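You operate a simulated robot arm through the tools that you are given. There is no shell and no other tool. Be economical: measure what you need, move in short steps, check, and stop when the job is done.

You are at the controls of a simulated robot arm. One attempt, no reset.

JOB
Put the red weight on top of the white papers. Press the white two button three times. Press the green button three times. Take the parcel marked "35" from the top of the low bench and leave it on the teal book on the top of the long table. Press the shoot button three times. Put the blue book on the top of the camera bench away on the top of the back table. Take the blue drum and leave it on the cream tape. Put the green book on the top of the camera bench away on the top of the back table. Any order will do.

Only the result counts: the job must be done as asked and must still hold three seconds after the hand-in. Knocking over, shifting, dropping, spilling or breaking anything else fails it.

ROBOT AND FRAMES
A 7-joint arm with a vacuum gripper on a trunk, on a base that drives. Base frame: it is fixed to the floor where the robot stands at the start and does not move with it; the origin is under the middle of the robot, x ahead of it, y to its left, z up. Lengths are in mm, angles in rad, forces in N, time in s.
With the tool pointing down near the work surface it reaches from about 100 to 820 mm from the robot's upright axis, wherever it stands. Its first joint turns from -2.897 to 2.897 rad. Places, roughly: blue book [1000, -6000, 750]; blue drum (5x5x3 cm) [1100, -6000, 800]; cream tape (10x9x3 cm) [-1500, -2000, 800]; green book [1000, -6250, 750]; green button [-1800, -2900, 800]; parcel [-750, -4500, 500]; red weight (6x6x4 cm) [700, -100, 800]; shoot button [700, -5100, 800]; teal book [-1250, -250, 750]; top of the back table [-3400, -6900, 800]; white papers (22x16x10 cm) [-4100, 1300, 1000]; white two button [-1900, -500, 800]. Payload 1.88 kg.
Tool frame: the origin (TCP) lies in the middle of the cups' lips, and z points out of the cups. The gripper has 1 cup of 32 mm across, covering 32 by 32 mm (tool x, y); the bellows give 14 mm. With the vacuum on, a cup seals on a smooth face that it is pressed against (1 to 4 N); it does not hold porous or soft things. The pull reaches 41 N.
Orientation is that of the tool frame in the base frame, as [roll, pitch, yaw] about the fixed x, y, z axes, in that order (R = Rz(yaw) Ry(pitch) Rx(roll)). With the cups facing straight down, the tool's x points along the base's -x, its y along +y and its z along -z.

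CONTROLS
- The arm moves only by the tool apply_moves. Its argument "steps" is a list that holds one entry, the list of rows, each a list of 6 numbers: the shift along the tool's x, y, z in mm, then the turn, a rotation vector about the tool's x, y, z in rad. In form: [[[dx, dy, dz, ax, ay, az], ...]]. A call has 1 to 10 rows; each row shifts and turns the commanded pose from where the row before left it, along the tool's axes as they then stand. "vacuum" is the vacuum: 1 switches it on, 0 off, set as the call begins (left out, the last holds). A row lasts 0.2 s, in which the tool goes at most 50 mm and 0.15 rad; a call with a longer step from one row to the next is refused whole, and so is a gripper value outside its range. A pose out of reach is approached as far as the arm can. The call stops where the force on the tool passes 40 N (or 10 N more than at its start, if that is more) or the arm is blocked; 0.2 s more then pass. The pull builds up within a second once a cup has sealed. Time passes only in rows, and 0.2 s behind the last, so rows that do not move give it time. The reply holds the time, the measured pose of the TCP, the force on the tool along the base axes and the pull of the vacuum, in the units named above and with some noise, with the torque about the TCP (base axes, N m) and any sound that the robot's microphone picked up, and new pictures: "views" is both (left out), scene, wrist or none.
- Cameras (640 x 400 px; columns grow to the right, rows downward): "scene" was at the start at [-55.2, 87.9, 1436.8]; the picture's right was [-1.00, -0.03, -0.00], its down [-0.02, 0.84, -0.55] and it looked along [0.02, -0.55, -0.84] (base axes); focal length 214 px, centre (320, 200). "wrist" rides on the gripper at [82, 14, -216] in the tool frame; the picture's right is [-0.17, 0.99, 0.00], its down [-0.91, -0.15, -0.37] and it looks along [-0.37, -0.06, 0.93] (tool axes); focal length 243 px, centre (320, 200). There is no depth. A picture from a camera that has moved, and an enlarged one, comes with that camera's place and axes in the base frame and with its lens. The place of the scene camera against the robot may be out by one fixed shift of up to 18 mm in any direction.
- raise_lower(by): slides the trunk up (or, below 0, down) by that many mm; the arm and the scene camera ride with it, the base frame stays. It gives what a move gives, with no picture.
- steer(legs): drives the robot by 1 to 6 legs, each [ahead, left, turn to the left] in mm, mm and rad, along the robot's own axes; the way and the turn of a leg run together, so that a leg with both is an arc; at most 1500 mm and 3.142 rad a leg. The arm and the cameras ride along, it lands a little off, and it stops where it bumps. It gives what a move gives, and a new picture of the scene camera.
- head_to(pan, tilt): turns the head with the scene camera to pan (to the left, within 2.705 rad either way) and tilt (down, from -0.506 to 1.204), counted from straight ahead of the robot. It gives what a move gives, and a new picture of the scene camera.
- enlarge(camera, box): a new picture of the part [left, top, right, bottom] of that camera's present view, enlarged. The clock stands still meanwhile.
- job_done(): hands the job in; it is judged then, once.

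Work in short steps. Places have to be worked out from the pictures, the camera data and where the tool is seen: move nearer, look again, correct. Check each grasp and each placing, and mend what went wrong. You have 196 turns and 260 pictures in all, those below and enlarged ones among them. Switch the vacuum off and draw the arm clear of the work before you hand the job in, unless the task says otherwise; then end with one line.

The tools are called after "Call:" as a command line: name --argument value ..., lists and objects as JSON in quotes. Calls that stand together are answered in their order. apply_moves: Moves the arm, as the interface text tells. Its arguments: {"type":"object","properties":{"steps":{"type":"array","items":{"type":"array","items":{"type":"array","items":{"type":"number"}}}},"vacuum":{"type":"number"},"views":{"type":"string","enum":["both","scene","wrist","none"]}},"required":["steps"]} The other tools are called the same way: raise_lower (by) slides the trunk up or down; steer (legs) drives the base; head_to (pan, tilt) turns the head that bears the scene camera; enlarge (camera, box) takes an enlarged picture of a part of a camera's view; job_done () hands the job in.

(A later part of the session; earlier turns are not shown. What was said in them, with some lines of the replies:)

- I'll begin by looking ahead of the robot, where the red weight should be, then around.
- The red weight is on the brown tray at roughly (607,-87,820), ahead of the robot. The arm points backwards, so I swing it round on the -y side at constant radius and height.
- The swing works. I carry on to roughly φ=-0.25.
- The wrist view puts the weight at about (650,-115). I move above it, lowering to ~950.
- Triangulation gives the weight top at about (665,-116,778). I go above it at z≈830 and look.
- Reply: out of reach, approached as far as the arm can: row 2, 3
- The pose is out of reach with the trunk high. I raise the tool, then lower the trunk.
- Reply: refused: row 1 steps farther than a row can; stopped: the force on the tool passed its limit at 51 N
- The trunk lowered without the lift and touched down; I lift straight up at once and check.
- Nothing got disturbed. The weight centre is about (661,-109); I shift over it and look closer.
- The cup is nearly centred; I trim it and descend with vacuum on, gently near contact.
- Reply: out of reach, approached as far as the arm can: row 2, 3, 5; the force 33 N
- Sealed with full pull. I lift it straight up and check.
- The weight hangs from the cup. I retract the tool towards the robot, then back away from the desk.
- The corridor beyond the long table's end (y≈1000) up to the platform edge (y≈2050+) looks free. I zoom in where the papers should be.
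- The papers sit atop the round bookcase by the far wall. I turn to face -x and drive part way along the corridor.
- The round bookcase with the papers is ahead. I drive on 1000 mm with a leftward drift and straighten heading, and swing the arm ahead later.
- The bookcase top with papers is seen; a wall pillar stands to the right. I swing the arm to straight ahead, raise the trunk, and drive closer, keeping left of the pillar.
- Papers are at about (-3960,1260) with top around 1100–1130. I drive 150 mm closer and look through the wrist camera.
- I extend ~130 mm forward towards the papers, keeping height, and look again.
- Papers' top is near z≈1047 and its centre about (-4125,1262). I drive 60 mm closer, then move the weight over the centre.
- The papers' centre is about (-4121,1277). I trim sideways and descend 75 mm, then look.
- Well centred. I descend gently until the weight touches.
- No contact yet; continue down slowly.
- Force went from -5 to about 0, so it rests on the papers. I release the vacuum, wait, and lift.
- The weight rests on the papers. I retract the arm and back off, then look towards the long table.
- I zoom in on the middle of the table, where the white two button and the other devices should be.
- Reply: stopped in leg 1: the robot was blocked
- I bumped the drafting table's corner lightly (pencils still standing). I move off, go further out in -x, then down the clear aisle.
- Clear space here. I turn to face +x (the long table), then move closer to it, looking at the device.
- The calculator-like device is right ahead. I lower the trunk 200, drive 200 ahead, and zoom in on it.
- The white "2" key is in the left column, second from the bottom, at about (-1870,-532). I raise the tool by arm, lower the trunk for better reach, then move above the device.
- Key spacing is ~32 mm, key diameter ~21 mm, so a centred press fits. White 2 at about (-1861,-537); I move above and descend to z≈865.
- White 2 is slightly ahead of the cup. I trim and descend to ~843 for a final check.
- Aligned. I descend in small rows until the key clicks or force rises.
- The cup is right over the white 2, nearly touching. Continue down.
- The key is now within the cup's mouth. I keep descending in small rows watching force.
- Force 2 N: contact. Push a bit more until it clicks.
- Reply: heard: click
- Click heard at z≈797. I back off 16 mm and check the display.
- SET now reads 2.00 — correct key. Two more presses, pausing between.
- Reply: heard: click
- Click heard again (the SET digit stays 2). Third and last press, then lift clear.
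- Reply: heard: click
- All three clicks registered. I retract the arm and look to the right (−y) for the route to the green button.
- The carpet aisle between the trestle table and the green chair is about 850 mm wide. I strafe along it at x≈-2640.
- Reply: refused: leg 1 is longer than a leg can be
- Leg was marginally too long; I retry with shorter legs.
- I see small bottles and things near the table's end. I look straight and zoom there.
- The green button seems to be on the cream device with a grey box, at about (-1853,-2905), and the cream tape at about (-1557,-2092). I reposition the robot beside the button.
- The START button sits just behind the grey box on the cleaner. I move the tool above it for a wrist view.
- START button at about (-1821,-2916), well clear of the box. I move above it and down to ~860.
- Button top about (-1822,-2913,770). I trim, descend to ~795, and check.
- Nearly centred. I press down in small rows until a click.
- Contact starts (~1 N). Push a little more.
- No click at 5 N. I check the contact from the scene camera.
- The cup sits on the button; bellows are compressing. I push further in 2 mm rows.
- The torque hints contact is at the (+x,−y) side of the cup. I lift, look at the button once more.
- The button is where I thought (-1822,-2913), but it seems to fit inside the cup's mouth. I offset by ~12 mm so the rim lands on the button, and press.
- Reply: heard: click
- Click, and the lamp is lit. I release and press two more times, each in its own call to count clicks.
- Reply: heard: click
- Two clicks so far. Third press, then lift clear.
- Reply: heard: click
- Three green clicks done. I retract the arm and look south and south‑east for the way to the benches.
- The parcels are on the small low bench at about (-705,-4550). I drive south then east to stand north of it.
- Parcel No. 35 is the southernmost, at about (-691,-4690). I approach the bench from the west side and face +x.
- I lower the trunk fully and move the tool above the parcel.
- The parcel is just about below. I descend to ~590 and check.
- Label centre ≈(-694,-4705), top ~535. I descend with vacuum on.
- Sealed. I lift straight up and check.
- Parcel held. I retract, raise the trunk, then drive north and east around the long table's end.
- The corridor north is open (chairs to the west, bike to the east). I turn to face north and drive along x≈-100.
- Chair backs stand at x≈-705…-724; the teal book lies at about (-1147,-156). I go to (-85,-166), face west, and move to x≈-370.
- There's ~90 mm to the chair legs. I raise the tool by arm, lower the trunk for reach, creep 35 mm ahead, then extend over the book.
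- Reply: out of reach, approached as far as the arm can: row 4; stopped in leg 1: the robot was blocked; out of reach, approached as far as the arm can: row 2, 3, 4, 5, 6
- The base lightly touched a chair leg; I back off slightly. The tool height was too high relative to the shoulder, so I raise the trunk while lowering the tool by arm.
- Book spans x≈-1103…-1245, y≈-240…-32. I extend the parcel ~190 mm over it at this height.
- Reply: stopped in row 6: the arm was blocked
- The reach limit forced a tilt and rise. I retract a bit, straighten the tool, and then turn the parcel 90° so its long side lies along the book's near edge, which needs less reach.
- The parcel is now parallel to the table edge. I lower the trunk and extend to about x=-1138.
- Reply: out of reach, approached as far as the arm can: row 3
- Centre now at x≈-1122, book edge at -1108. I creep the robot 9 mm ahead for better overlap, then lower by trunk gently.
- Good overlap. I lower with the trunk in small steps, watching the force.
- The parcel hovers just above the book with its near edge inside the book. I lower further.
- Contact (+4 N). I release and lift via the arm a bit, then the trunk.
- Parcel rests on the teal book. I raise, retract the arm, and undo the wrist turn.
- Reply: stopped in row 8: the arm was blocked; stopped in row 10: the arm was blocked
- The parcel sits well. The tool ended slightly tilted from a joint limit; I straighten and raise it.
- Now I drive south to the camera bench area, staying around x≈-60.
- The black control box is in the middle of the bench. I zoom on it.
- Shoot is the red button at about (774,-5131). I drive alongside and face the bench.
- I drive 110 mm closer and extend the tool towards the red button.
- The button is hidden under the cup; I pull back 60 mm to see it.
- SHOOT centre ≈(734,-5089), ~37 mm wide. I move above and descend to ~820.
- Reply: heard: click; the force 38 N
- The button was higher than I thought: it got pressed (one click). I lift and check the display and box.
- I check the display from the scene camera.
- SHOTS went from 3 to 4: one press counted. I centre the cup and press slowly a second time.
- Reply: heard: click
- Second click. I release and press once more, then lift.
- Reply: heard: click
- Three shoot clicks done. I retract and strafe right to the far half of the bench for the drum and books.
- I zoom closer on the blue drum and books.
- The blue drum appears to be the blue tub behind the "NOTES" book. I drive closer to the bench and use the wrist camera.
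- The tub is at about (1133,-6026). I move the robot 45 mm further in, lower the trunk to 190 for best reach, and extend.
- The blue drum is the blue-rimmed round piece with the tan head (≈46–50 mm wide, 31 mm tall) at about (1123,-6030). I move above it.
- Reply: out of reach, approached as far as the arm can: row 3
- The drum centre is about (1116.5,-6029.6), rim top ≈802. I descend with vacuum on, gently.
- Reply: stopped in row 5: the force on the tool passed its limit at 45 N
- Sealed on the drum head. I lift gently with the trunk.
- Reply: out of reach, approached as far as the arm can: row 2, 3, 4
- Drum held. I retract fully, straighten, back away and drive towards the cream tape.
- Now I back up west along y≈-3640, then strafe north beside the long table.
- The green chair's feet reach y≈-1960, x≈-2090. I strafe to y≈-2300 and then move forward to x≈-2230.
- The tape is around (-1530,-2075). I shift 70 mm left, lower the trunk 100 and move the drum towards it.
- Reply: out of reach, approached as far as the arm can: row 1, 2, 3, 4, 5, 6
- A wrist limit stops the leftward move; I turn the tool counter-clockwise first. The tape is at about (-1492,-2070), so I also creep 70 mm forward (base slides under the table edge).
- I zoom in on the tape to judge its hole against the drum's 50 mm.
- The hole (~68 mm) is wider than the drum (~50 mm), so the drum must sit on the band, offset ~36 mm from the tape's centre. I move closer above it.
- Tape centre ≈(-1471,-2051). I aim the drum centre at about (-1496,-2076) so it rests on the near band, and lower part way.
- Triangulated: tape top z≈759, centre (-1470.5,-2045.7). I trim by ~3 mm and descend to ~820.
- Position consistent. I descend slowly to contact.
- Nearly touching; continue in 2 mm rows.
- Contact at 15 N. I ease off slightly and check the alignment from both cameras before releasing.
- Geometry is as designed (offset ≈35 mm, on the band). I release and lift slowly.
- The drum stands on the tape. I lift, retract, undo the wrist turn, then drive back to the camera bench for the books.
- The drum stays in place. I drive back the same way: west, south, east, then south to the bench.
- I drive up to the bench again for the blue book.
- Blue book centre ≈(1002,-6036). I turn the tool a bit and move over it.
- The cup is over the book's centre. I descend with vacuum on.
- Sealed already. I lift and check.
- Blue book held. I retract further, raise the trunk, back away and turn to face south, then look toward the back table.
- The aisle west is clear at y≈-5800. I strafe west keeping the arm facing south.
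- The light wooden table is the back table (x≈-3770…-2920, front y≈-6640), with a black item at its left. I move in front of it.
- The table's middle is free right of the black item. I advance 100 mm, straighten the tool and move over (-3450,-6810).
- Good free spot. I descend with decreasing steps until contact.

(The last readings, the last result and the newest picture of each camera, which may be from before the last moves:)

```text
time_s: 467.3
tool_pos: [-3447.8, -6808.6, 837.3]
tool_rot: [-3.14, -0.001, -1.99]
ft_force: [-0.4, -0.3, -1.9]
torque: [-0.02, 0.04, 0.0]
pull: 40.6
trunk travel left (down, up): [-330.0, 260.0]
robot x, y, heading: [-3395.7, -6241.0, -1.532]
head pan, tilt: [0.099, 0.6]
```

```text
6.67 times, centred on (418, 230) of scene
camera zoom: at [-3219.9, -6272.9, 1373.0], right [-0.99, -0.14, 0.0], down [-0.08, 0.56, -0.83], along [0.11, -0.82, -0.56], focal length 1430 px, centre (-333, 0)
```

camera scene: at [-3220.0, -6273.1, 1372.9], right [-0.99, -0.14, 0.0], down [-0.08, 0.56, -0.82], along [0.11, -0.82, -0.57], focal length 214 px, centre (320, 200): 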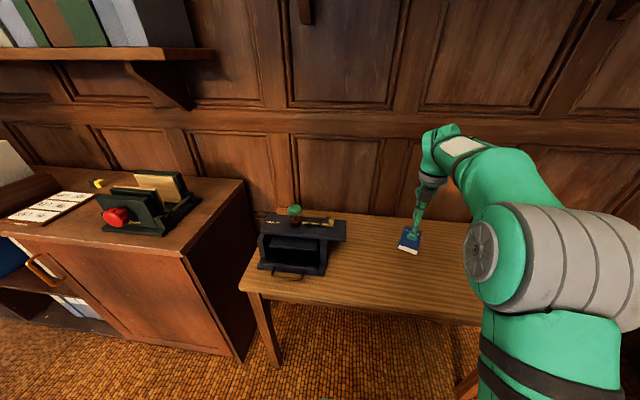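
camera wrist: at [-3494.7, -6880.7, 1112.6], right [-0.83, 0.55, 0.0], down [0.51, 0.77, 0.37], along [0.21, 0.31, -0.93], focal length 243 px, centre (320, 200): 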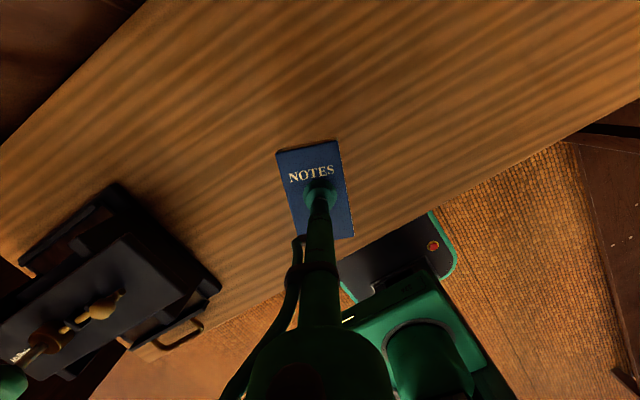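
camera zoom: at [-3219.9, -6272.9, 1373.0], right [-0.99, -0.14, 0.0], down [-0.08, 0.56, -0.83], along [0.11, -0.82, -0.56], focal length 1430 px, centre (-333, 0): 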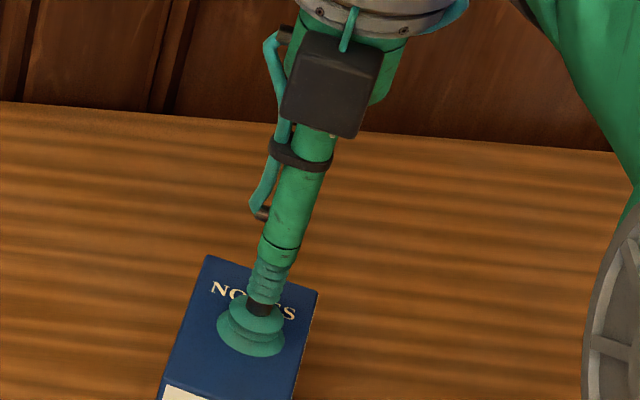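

Call:
apply_moves --steps '[[[0, 0, 4, 0, 0, 0], [0, 0, 4, 0, 0, 0], [0, 0, 4, 0, 0, 0], [0, 0, 4, 0, 0, 0], [0, 0, 4, 0, 0, 0]]]' --views "none"

Call:
enlarge --camera "scene" --box '[370, 215, 466, 275]'

```text
time_s: 468.5
tool_pos: [-3447.3, -6807.2, 817.5]
tool_rot: [3.141, -0.001, -1.988]
ft_force: [0.2, -0.3, -1.0]
torque: [0.02, 0.04, -0.01]
pull: 40.9
trunk travel left (down, up): [-330.0, 260.0]
robot x, y, heading: [-3396.1, -6242.3, -1.531]
head pan, tilt: [0.099, 0.6]
```

```text
6.67 times, centred on (418, 245) of scene
camera zoom: at [-3219.9, -6272.9, 1373.0], right [-0.99, -0.14, 0.0], down [-0.08, 0.56, -0.83], along [0.11, -0.82, -0.56], focal length 1430 px, centre (-333, -100)
```

zoom: 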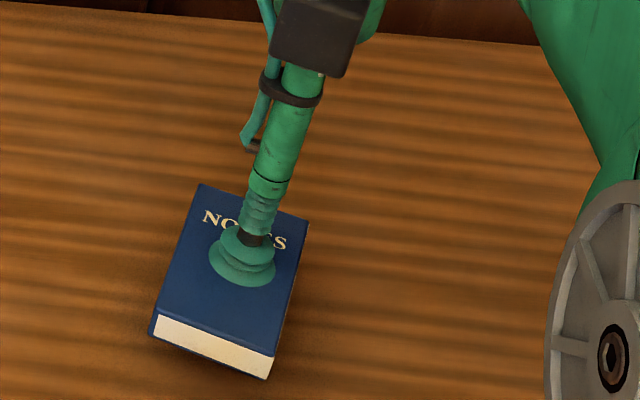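

Still slightly above (soft shadow). Continue.

Call:
apply_moves --steps '[[[0, 0, 3, 0, 0, 0], [0, 0, 3, 0, 0, 0], [0, 0, 3, 0, 0, 0], [0, 0, 3, 0, 0, 0], [0, 0, 3, 0, 0, 0]]]' --views "none"

```text
time_s: 469.7
tool_pos: [-3446.1, -6809.5, 802.1]
tool_rot: [-3.141, -0.002, -1.99]
ft_force: [-0.4, -0.2, -1.5]
torque: [0.01, 0.02, 0.0]
pull: 40.8
trunk travel left (down, up): [-330.0, 260.0]
robot x, y, heading: [-3399.0, -6250.0, -1.53]
head pan, tilt: [0.099, 0.6]
```

Call:
apply_moves --steps '[[[0, 0, 3, 0, 0, 0], [0, 0, 3, 0, 0, 0], [0, 0, 3, 0, 0, 0], [0, 0, 3, 0, 0, 0], [0, 0, 3, 0, 0, 0]]]' --views "none"

Call:
enlarge --camera "scene" --box '[370, 215, 466, 275]'

```text
time_s: 470.9
tool_pos: [-3447.1, -6809.8, 787.2]
tool_rot: [3.141, -0.002, -1.989]
ft_force: [-0.1, -0.3, -0.6]
torque: [0.01, 0.0, -0.02]
pull: 40.2
trunk travel left (down, up): [-330.0, 260.0]
robot x, y, heading: [-3398.6, -6244.8, -1.529]
head pan, tilt: [0.099, 0.6]
```

```text
6.67 times, centred on (418, 245) of scene
camera zoom: at [-3219.9, -6272.9, 1373.0], right [-0.99, -0.14, 0.0], down [-0.08, 0.56, -0.83], along [0.11, -0.82, -0.56], focal length 1430 px, centre (-333, -100)
```

zoom: 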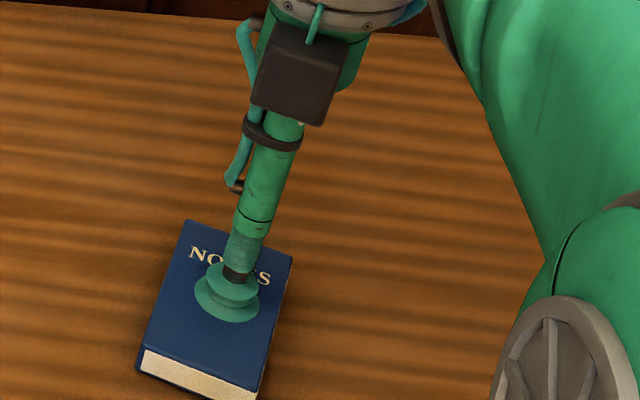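

Call:
apply_moves --steps '[[[0, 0, 3, 0, 0, 0], [0, 0, 3, 0, 0, 0], [0, 0, 3, 0, 0, 0], [0, 0, 3, 0, 0, 0]]]' --views "none"

```text
time_s: 471.9
tool_pos: [-3447.8, -6809.6, 779.5]
tool_rot: [-3.141, -0.008, -1.99]
ft_force: [-5.0, 3.1, 29.0]
torque: [0.21, -0.1, -0.11]
pull: 40.5
trunk travel left (down, up): [-330.0, 260.0]
robot x, y, heading: [-3396.7, -6241.2, -1.534]
head pan, tilt: [0.099, 0.6]
```

Contact. I ease off, release, and lift.

Call:
apply_moves --steps '[[[0, 0, -3, 0, 0, 0], [0, 0, 0, 0, 0, 0], [0, 0, 0, 0, 0, 0], [0, 0, 0, 0, 0, 0], [0, 0, 0, 0, 0, 0], [0, 0, -5, 0, 0, 0], [0, 0, -20, 0, 0, 0], [0, 0, -40, 0, 0, 0], [0, 0, -40, 0, 0, 0]]]' --vacuum 0 --views "wrist"

```text
time_s: 473.9
tool_pos: [-3447.8, -6809.7, 882.2]
tool_rot: [-3.141, 0.001, -1.99]
ft_force: [-0.5, -0.1, 0.3]
torque: [0.03, -0.03, 0.01]
pull: 0.1
trunk travel left (down, up): [-330.0, 260.0]
robot x, y, heading: [-3396.6, -6244.9, -1.53]
head pan, tilt: [0.099, 0.6]
camera wrist: at [-3493.3, -6880.9, 1098.4], right [-0.83, 0.55, 0.0], down [0.51, 0.77, 0.37], along [0.21, 0.31, -0.93], focal length 243 px, centre (320, 200)
```

wrist: 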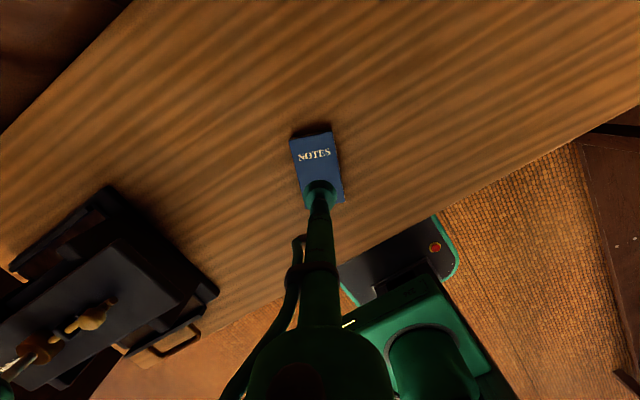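

Blue book is on the back table. I retract and go back for the green book.

Call:
apply_moves --steps '[[[-40, -5, -20, 0, 0, 0], [-40, -5, -20, 0, 0, 0], [-40, -5, -20, 0, 0, 0], [-40, -5, -20, 0, 0, 0], [-30, -5, -20, 0, 0, 0]]]' --views "none"

Call:
steer --legs '[[-420, 0, -0.04], [0, 1450, 0], [0, 1450, 0], [0, 330, 0], [0, 0, 1.57]]'

```text
time_s: 475.3
tool_pos: [-3362.0, -6654.0, 955.7]
tool_rot: [3.104, 0.057, -2.04]
ft_force: [-0.2, -0.3, 0.7]
torque: [0.02, -0.03, 0.01]
pull: 0.1
trunk travel left (down, up): [-330.0, 260.0]
robot x, y, heading: [-3397.6, -6243.9, -1.533]
head pan, tilt: [0.099, 0.6]
stopped in row 5: the arm was blocked; the commanded pose is now the measured one
```

```text
time_s: 497.0
tool_pos: [207.2, -5645.0, 957.6]
tool_rot: [3.101, 0.062, -0.424]
ft_force: [-0.4, -0.2, 0.7]
torque: [-0.03, 0.01, -0.01]
pull: 0.0
trunk travel left (down, up): [-330.0, 260.0]
robot x, y, heading: [-200.1, -5697.1, 0.078]
head pan, tilt: [0.099, 0.6]
camera scene: at [-182.2, -5528.4, 1372.9], right [0.18, -0.98, 0.0], down [-0.56, -0.1, -0.83], along [0.81, 0.15, -0.56], focal length 214 px, centre (320, 200)
```

scene: 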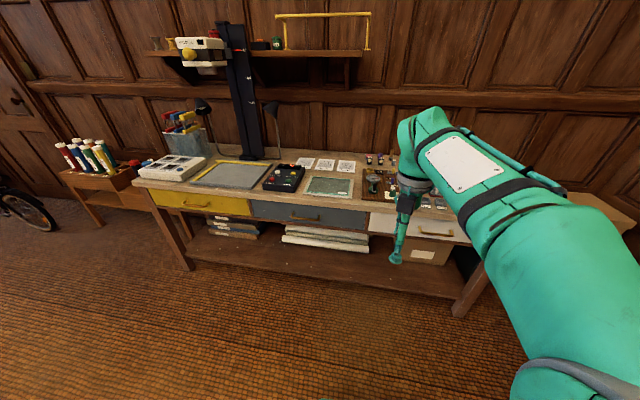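

I straighten heading and approach the bench opposite the green book.

Call:
steer --legs '[[0, 0, -0.078], [0, -450, 0], [570, 0, 0]]'

Call:
apply_moves --steps '[[[0, 0, -10, 0.04, 0.062, 0], [36, -19, 0, 0, 0, 0], [36, -19, 0, 0, 0, 0], [36, -19, 0, 0, 0, 0], [36, -19, 0, 0, 0, 0]]]' --views "none"

Call:
raise_lower --by -90

Call:
enlarge --camera "wrist" --box '[0, 0, 640, 400]'

```text
time_s: 503.1
tool_pos: [791.7, -6086.0, 955.6]
tool_rot: [3.098, 0.066, -0.47]
ft_force: [0.2, 0.2, 1.3]
torque: [0.0, -0.02, -0.02]
pull: 0.0
trunk travel left (down, up): [-330.0, 260.0]
robot x, y, heading: [385.3, -6117.1, 0.038]
head pan, tilt: [0.099, 0.6]
stopped in leg 3: the robot was blocked; the commanded pose is now the measured one
camera scene: at [408.4, -5952.4, 1372.8], right [0.14, -0.99, 0.0], down [-0.56, -0.08, -0.83], along [0.82, 0.11, -0.56], focal length 214 px, centre (320, 200)
```

scene: 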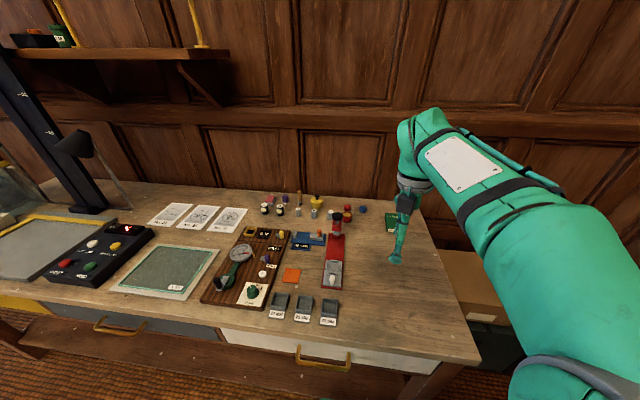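

```text
time_s: 504.3
tool_pos: [957.0, -6085.2, 962.1]
tool_rot: [3.139, 0.004, -0.47]
ft_force: [0.0, -0.2, 0.0]
torque: [0.01, -0.01, 0.02]
pull: 0.1
trunk travel left (down, up): [-330.0, 260.0]
robot x, y, heading: [382.6, -6121.1, 0.039]
head pan, tilt: [0.099, 0.6]
```

```text
time_s: 505.6
tool_pos: [956.3, -6083.8, 871.4]
tool_rot: [3.14, 0.004, -0.469]
ft_force: [0.1, 0.8, 0.1]
torque: [0.01, 0.01, 0.0]
pull: 0.0
trunk travel left (down, up): [-240.0, 350.0]
robot x, y, heading: [386.3, -6121.3, 0.035]
head pan, tilt: [0.099, 0.6]
```

```text
1.00 times, centred on (320, 200) of wrist (not enlarged: the box is as wide or as high as the picture)
camera zoom: at [1025.7, -6135.6, 1087.9], right [-0.59, -0.8, 0.0], down [-0.74, 0.55, 0.38], along [-0.31, 0.22, -0.93], focal length 243 px, centre (320, 200)
```

zoom: 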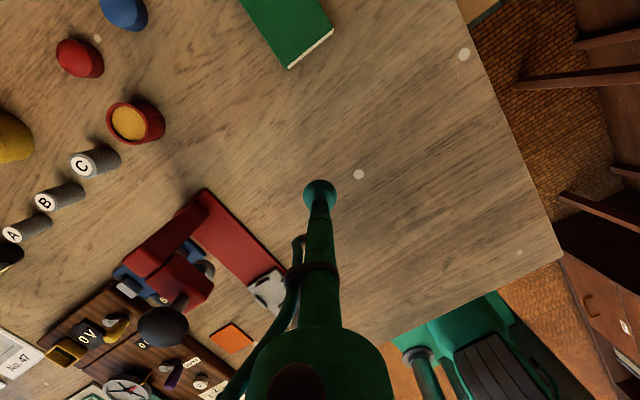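

Green book centre ≈(1110,-6157). I move over it.

Call:
apply_moves --steps '[[[40, -0.5, 0, 0, 0, 0], [40, -0.5, 0, 0, 0, 0], [40, -0.5, 0, 0, 0, 0], [40, -0.5, 0, 0, 0, 0], [0, 0, 0, 0, 0, 0]]]' --views "none"

Call:
enlarge --camera "wrist" --box '[224, 90, 416, 210]'

```text
time_s: 506.8
tool_pos: [1098.9, -6158.2, 876.0]
tool_rot: [3.141, -0.004, -0.468]
ft_force: [-0.6, 0.8, 1.9]
torque: [0.01, -0.13, -0.01]
pull: 0.1
trunk travel left (down, up): [-240.0, 350.0]
robot x, y, heading: [383.8, -6119.4, 0.039]
head pan, tilt: [0.099, 0.6]
```

```text
3.33 times, centred on (320, 150) of wrist
camera zoom: at [1167.0, -6208.3, 1093.7], right [-0.59, -0.8, 0.0], down [-0.75, 0.55, 0.37], along [-0.3, 0.22, -0.93], focal length 809 px, centre (320, 367)
```

zoom: 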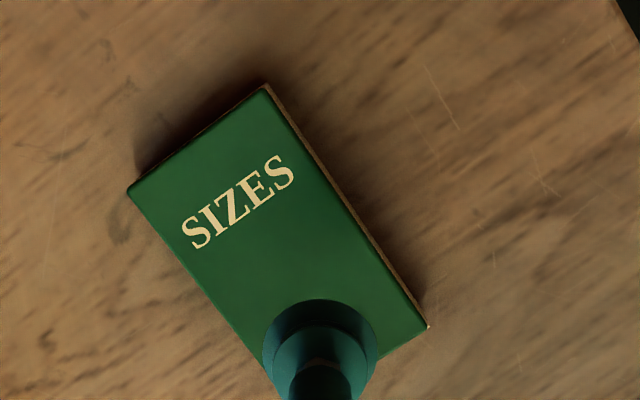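

Book centre ≈(1118,-6154). I lower the trunk 30 and shift the last ~16 mm.

Call:
raise_lower --by -30

Call:
apply_moves --steps '[[[12, -10, 0, 0, 0, 0], [0, 0, 6, 0, 0, 0], [0, 0, 0, 0, 0, 0]]]' --views "none"

Call:
enlarge --camera "wrist" --box '[224, 90, 416, 210]'

```text
time_s: 507.5
tool_pos: [1100.4, -6157.3, 843.8]
tool_rot: [3.138, 0.004, -0.468]
ft_force: [-0.5, -0.3, 0.0]
torque: [0.03, 0.0, 0.0]
pull: 0.1
trunk travel left (down, up): [-210.0, 380.0]
robot x, y, heading: [386.1, -6121.5, 0.041]
head pan, tilt: [0.099, 0.6]
```

```text
time_s: 508.3
tool_pos: [1115.8, -6154.1, 836.3]
tool_rot: [3.14, 0.004, -0.469]
ft_force: [-1.4, 0.5, -0.8]
torque: [0.01, 0.0, -0.04]
pull: 0.0
trunk travel left (down, up): [-210.0, 380.0]
robot x, y, heading: [382.3, -6119.7, 0.038]
head pan, tilt: [0.099, 0.6]
```

```text
3.33 times, centred on (320, 150) of wrist
camera zoom: at [1184.8, -6204.1, 1051.8], right [-0.59, -0.8, 0.0], down [-0.74, 0.55, 0.38], along [-0.31, 0.22, -0.93], focal length 809 px, centre (320, 367)
```

zoom: 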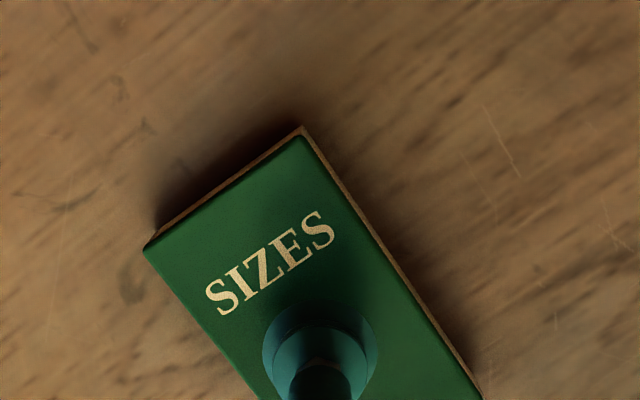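

The cup is over the book's middle, a few millimetres above. I descend gently with vacuum on.

Call:
apply_moves --steps '[[[0, 0, 5, 0, 0, 0], [0, 0, 4, 0, 0, 0], [0, 0, 3, 0, 0, 0], [0, 0, 3, 0, 0, 0], [0, 0, 0, 0, 0, 0]]]' --vacuum 1 --views "none"

```text
time_s: 509.5
tool_pos: [1115.7, -6151.6, 822.1]
tool_rot: [-3.141, 0.002, -0.468]
ft_force: [2.4, -0.1, 6.7]
torque: [-0.02, -0.07, 0.05]
pull: 41.0
trunk travel left (down, up): [-210.0, 380.0]
robot x, y, heading: [382.7, -6121.6, 0.035]
head pan, tilt: [0.099, 0.6]
```

Sealed. I lift by trunk, retract, and check.

Call:
raise_lower --by 60

Call:
apply_moves --steps '[[[-38, 14, 0, 0, 0, 0], [-38, 14, 0, 0, 0, 0], [-38, 14, -10, 0, 0, 0], [-38, 14, -10, 0, 0, 0], [-38, 14, -10, 0, 0, 0], [-38, 14, -10, 0, 0, 0], [-38, 14, -10, 0, 0, 0], [-38, 14, -10, 0, 0, 0]]]' --views "wrist"

```text
time_s: 510.5
tool_pos: [1115.2, -6152.4, 880.1]
tool_rot: [3.14, 0.004, -0.47]
ft_force: [0.0, -0.4, -0.3]
torque: [0.0, -0.01, 0.02]
pull: 40.6
trunk travel left (down, up): [-270.0, 320.0]
robot x, y, heading: [383.8, -6114.7, 0.04]
head pan, tilt: [0.099, 0.6]
```

```text
time_s: 512.3
tool_pos: [794.7, -6112.9, 942.9]
tool_rot: [3.138, 0.005, -0.468]
ft_force: [1.5, 0.2, -0.6]
torque: [-0.02, 0.07, 0.02]
pull: 40.9
trunk travel left (down, up): [-270.0, 320.0]
robot x, y, heading: [381.4, -6123.6, 0.04]
head pan, tilt: [0.099, 0.6]
camera wrist: at [863.2, -6163.4, 1158.5], right [-0.59, -0.8, 0.0], down [-0.74, 0.55, 0.38], along [-0.31, 0.22, -0.93], focal length 243 px, centre (320, 200)
```

wrist: 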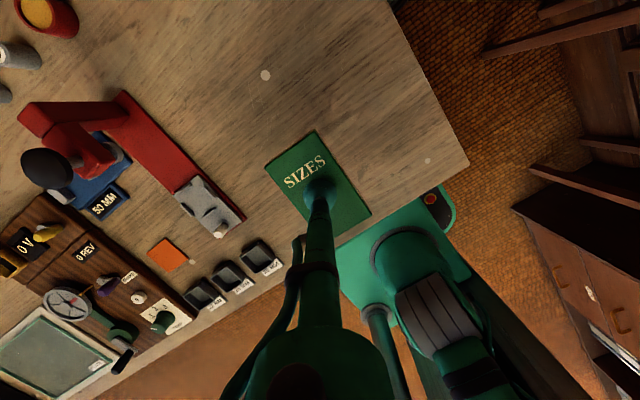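

Green book held. I raise the trunk, back away, turn south and strafe west again.

Call:
raise_lower --by 60

Call:
steer --legs '[[-480, 250, 0], [0, 0, -1.61], [0, -1450, 0], [0, -1450, 0], [0, -500, 0]]'

```text
time_s: 513.3
tool_pos: [794.3, -6112.2, 1003.8]
tool_rot: [3.14, 0.003, -0.469]
ft_force: [-0.7, 0.1, -0.7]
torque: [-0.01, -0.01, 0.0]
pull: 40.9
trunk travel left (down, up): [-330.0, 260.0]
robot x, y, heading: [385.6, -6118.8, 0.033]
head pan, tilt: [0.099, 0.6]
```

```text
time_s: 536.5
tool_pos: [-3535.1, -6154.0, 1003.8]
tool_rot: [3.14, 0.002, -2.165]
ft_force: [-0.1, -0.3, -1.4]
torque: [0.01, 0.0, 0.01]
pull: 41.2
trunk travel left (down, up): [-330.0, 260.0]
robot x, y, heading: [-3496.7, -5743.6, -1.658]
head pan, tilt: [0.099, 0.6]
camera scene: at [-3320.3, -5795.0, 1372.9], right [-1.0, -0.01, 0.0], down [-0.01, 0.56, -0.83], along [0.01, -0.83, -0.56], focal length 214 px, centre (320, 200)
```

scene: 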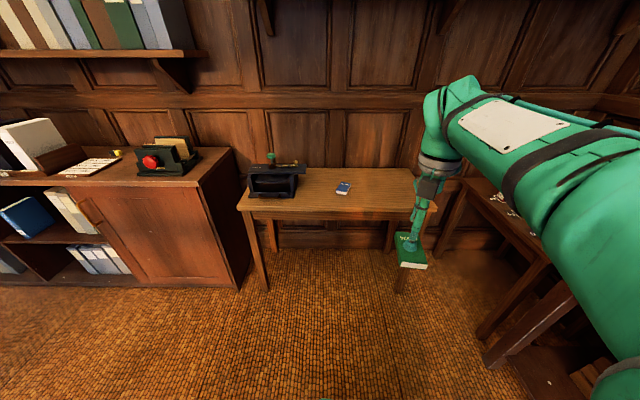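

Blue book is resting on the table. I align and advance to the table.

Call:
steer --legs '[[0, 0, 0.09], [495, 0, 0]]'

Call:
enlarge --camera "wrist" --box '[0, 0, 640, 400]'

```text
time_s: 539.9
tool_pos: [-3499.9, -6644.9, 1002.5]
tool_rot: [3.141, 0.005, -2.076]
ft_force: [0.7, -0.6, -0.4]
torque: [0.02, -0.02, 0.0]
pull: 40.3
trunk travel left (down, up): [-330.0, 260.0]
robot x, y, heading: [-3494.3, -6236.6, -1.569]
head pan, tilt: [0.099, 0.6]
camera scene: at [-3317.2, -6267.8, 1373.0], right [-1.0, -0.1, 0.0], down [-0.06, 0.56, -0.83], along [0.08, -0.82, -0.56], focal length 214 px, centre (320, 200)
```

scene: 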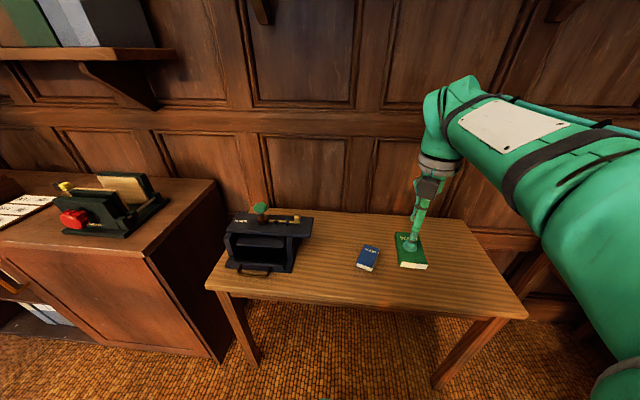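

```text
1.00 times, centred on (320, 200) of wrist (not enlarged: the box is as wide or as high as the picture)
camera zoom: at [-3551.3, -6712.4, 1219.2], right [-0.78, 0.62, 0.0], down [0.58, 0.72, 0.38], along [0.23, 0.3, -0.93], focal length 243 px, centre (320, 200)
```

zoom: 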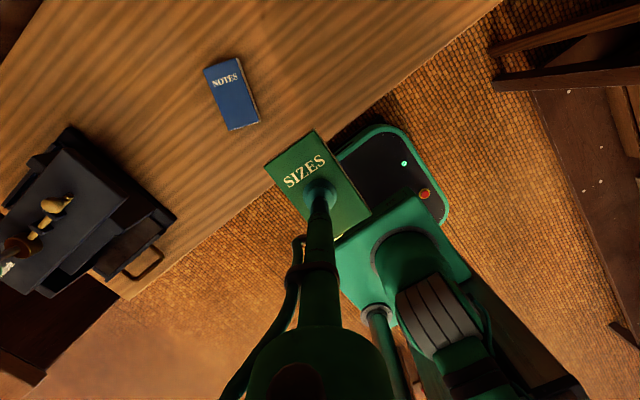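

I move over a free spot at about (-3600,-6800).

Call:
apply_moves --steps '[[[37, 2.5, 20, 0, 0, 0], [37, 2.5, 22, 0, 0, 0], [37, 2.5, 24, 0, 0, 0], [37, 2.5, 24, 0, 0, 0], [37, 2.5, 24, 0, 0, 0], [0, 0, 0, 0, 0, 0]]]' --views "both"

```text
time_s: 541.3
tool_pos: [-3596.9, -6801.1, 890.9]
tool_rot: [3.14, 0.003, -2.077]
ft_force: [0.2, 0.8, -0.8]
torque: [0.01, -0.03, -0.03]
pull: 40.8
trunk travel left (down, up): [-330.0, 260.0]
robot x, y, heading: [-3493.6, -6232.5, -1.568]
head pan, tilt: [0.099, 0.6]
camera scene: at [-3317.3, -6268.1, 1372.9], right [-1.0, -0.1, 0.0], down [-0.06, 0.56, -0.82], along [0.08, -0.82, -0.57], focal length 214 px, centre (320, 200)
camera wrist: at [-3649.0, -6868.4, 1106.4], right [-0.78, 0.62, 0.0], down [0.58, 0.72, 0.38], along [0.23, 0.3, -0.93], focal length 243 px, centre (320, 200)
```

scene: 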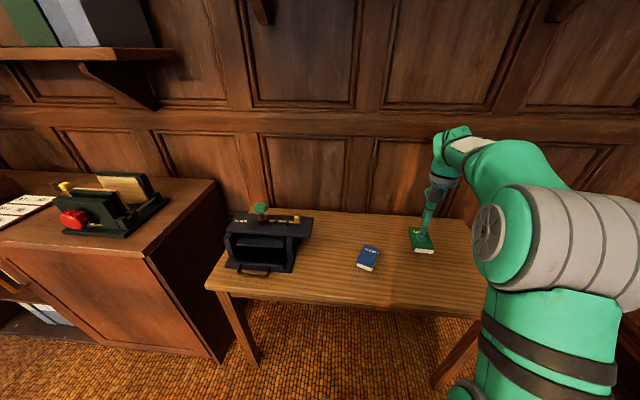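
wrist: 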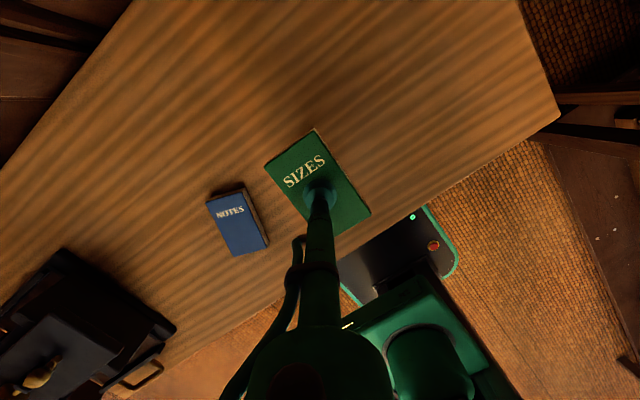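

Clear of the blue book. I descend; contact is expected near 783.

Call:
apply_moves --steps '[[[0, 0, 30, 0, 0, 0], [0, 0, 30, 0, 0, 0], [0, 0, 18, 0, 0, 0], [0, 0, 10, 0, 0, 0], [0, 0, 5, 0, 0, 0], [0, 0, 3, 0, 0, 0], [0, 0, 3, 0, 0, 0], [0, 0, 2, 0, 0, 0]]]' --views "none"

```text
time_s: 543.1
tool_pos: [-3600.6, -6799.3, 788.3]
tool_rot: [3.141, 0.003, -2.077]
ft_force: [-0.2, 0.0, -0.1]
torque: [-0.04, 0.01, 0.04]
pull: 40.7
trunk travel left (down, up): [-330.0, 260.0]
robot x, y, heading: [-3496.8, -6233.3, -1.571]
head pan, tilt: [0.099, 0.6]
```

Call:
apply_moves --steps '[[[0, 0, 2, 0, 0, 0], [0, 0, 2, 0, 0, 0], [0, 0, 1, 0, 0, 0]]]' --views "none"

```text
time_s: 543.9
tool_pos: [-3600.8, -6798.0, 782.3]
tool_rot: [3.14, 0.003, -2.077]
ft_force: [0.2, -0.1, -1.4]
torque: [-0.01, -0.04, 0.01]
pull: 41.0
trunk travel left (down, up): [-330.0, 260.0]
robot x, y, heading: [-3492.5, -6238.3, -1.568]
head pan, tilt: [0.099, 0.6]
```

Call:
apply_moves --steps '[[[0, 0, 2, 0, 0, 0], [0, 0, 1, 0, 0, 0], [0, 0, 1, 0, 0, 0]]]' --views "none"

```text
time_s: 544.7
tool_pos: [-3600.8, -6800.1, 781.6]
tool_rot: [3.14, -0.001, -2.077]
ft_force: [2.2, 7.1, 19.7]
torque: [-0.05, 0.0, -0.14]
pull: 41.2
trunk travel left (down, up): [-330.0, 260.0]
robot x, y, heading: [-3491.4, -6232.1, -1.569]
head pan, tilt: [0.099, 0.6]
```

Contact. I ease off, release, and lift clear.

Call:
apply_moves --steps '[[[0, 0, -2, 0, 0, 0], [0, 0, 0, 0, 0, 0], [0, 0, 0, 0, 0, 0], [0, 0, 0, 0, 0, 0], [0, 0, 0, 0, 0, 0], [0, 0, -5, 0, 0, 0], [0, 0, -20, 0, 0, 0], [0, 0, -40, 0, 0, 0], [0, 0, -45, 0, 0, 0], [0, 0, -45, 0, 0, 0]]]' --vacuum 0 --views "none"

Call:
apply_moves --steps '[[[-38, -2.5, -10, 0, 0, 0], [-38, -2.5, -10, 0, 0, 0], [-38, -2.5, -10, 0, 0, 0], [-38, -2.5, -10, 0, 0, 0]]]' --views "both"

```text
time_s: 546.9
tool_pos: [-3601.8, -6797.7, 934.4]
tool_rot: [3.141, 0.005, -2.078]
ft_force: [-1.3, 0.6, 0.1]
torque: [0.02, -0.04, -0.02]
pull: 0.1
trunk travel left (down, up): [-330.0, 260.0]
robot x, y, heading: [-3493.4, -6230.9, -1.571]
head pan, tilt: [0.099, 0.6]
```

```text
time_s: 547.9
tool_pos: [-3519.9, -6670.3, 977.0]
tool_rot: [3.14, 0.004, -2.077]
ft_force: [-0.6, 1.2, -1.2]
torque: [0.07, -0.02, 0.01]
pull: 0.0
trunk travel left (down, up): [-330.0, 260.0]
robot x, y, heading: [-3492.8, -6233.7, -1.573]
head pan, tilt: [0.099, 0.6]
camera scene: at [-3317.4, -6268.3, 1373.0], right [-1.0, -0.1, 0.0], down [-0.06, 0.56, -0.82], along [0.08, -0.82, -0.57], focal length 214 px, centre (320, 200)
camera wrist: at [-3571.3, -6739.1, 1192.9], right [-0.78, 0.62, 0.0], down [0.58, 0.72, 0.38], along [0.23, 0.3, -0.93], focal length 243 px, centre (320, 200)
```

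scene: 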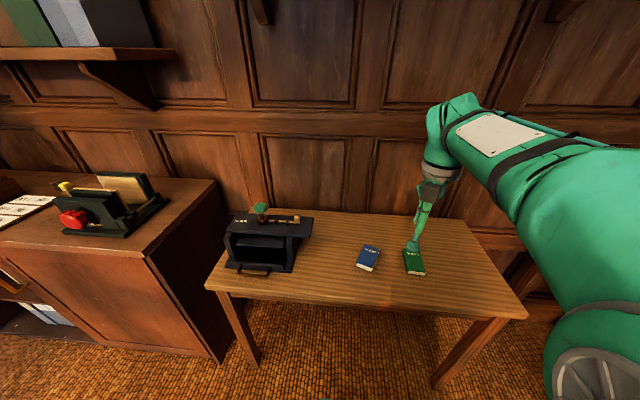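
wrist: 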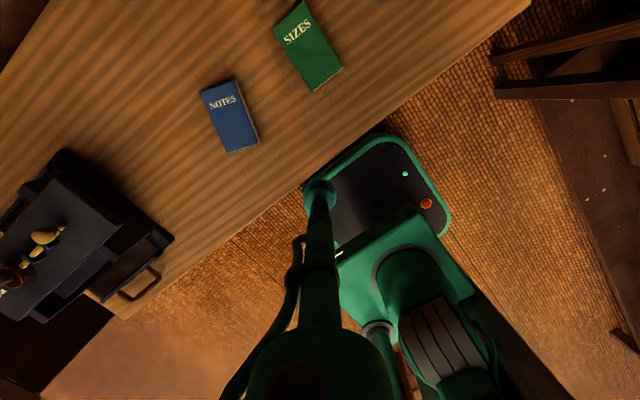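

Both books rest on the back table. I back the robot away with the vacuum off.

Call:
steer --legs '[[-300, 0, 0]]'

```text
time_s: 549.9
tool_pos: [-3521.4, -6369.5, 975.5]
tool_rot: [3.14, 0.003, -2.079]
ft_force: [-0.4, -0.7, 0.3]
torque: [0.03, -0.01, 0.01]
pull: 0.1
trunk travel left (down, up): [-330.0, 260.0]
robot x, y, heading: [-3492.5, -5934.2, -1.573]
head pan, tilt: [0.099, 0.6]
camera scene: at [-3316.5, -5968.0, 1372.9], right [-1.0, -0.09, 0.0], down [-0.05, 0.56, -0.83], along [0.08, -0.82, -0.56], focal length 214 px, centre (320, 200)
```

scene: 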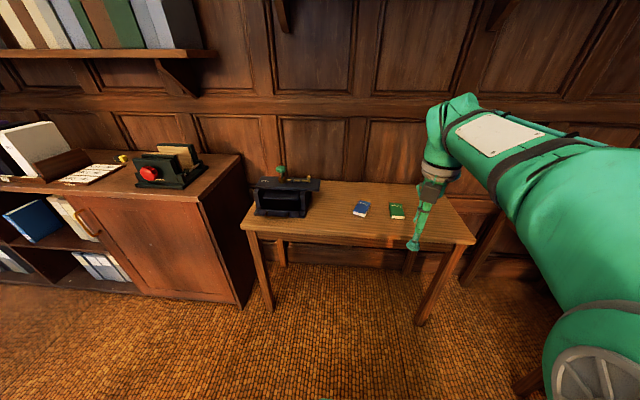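

All parts are done, the arm is clear and the vacuum is off. I hand the job in.

Call:
job_done

```text
The job is handed in.
```

I finished all eight tasks and handed the job in, but the base lightly bumped the drafting table, a chair leg and the camera bench while driving; I saw nothing moved in the pictures.
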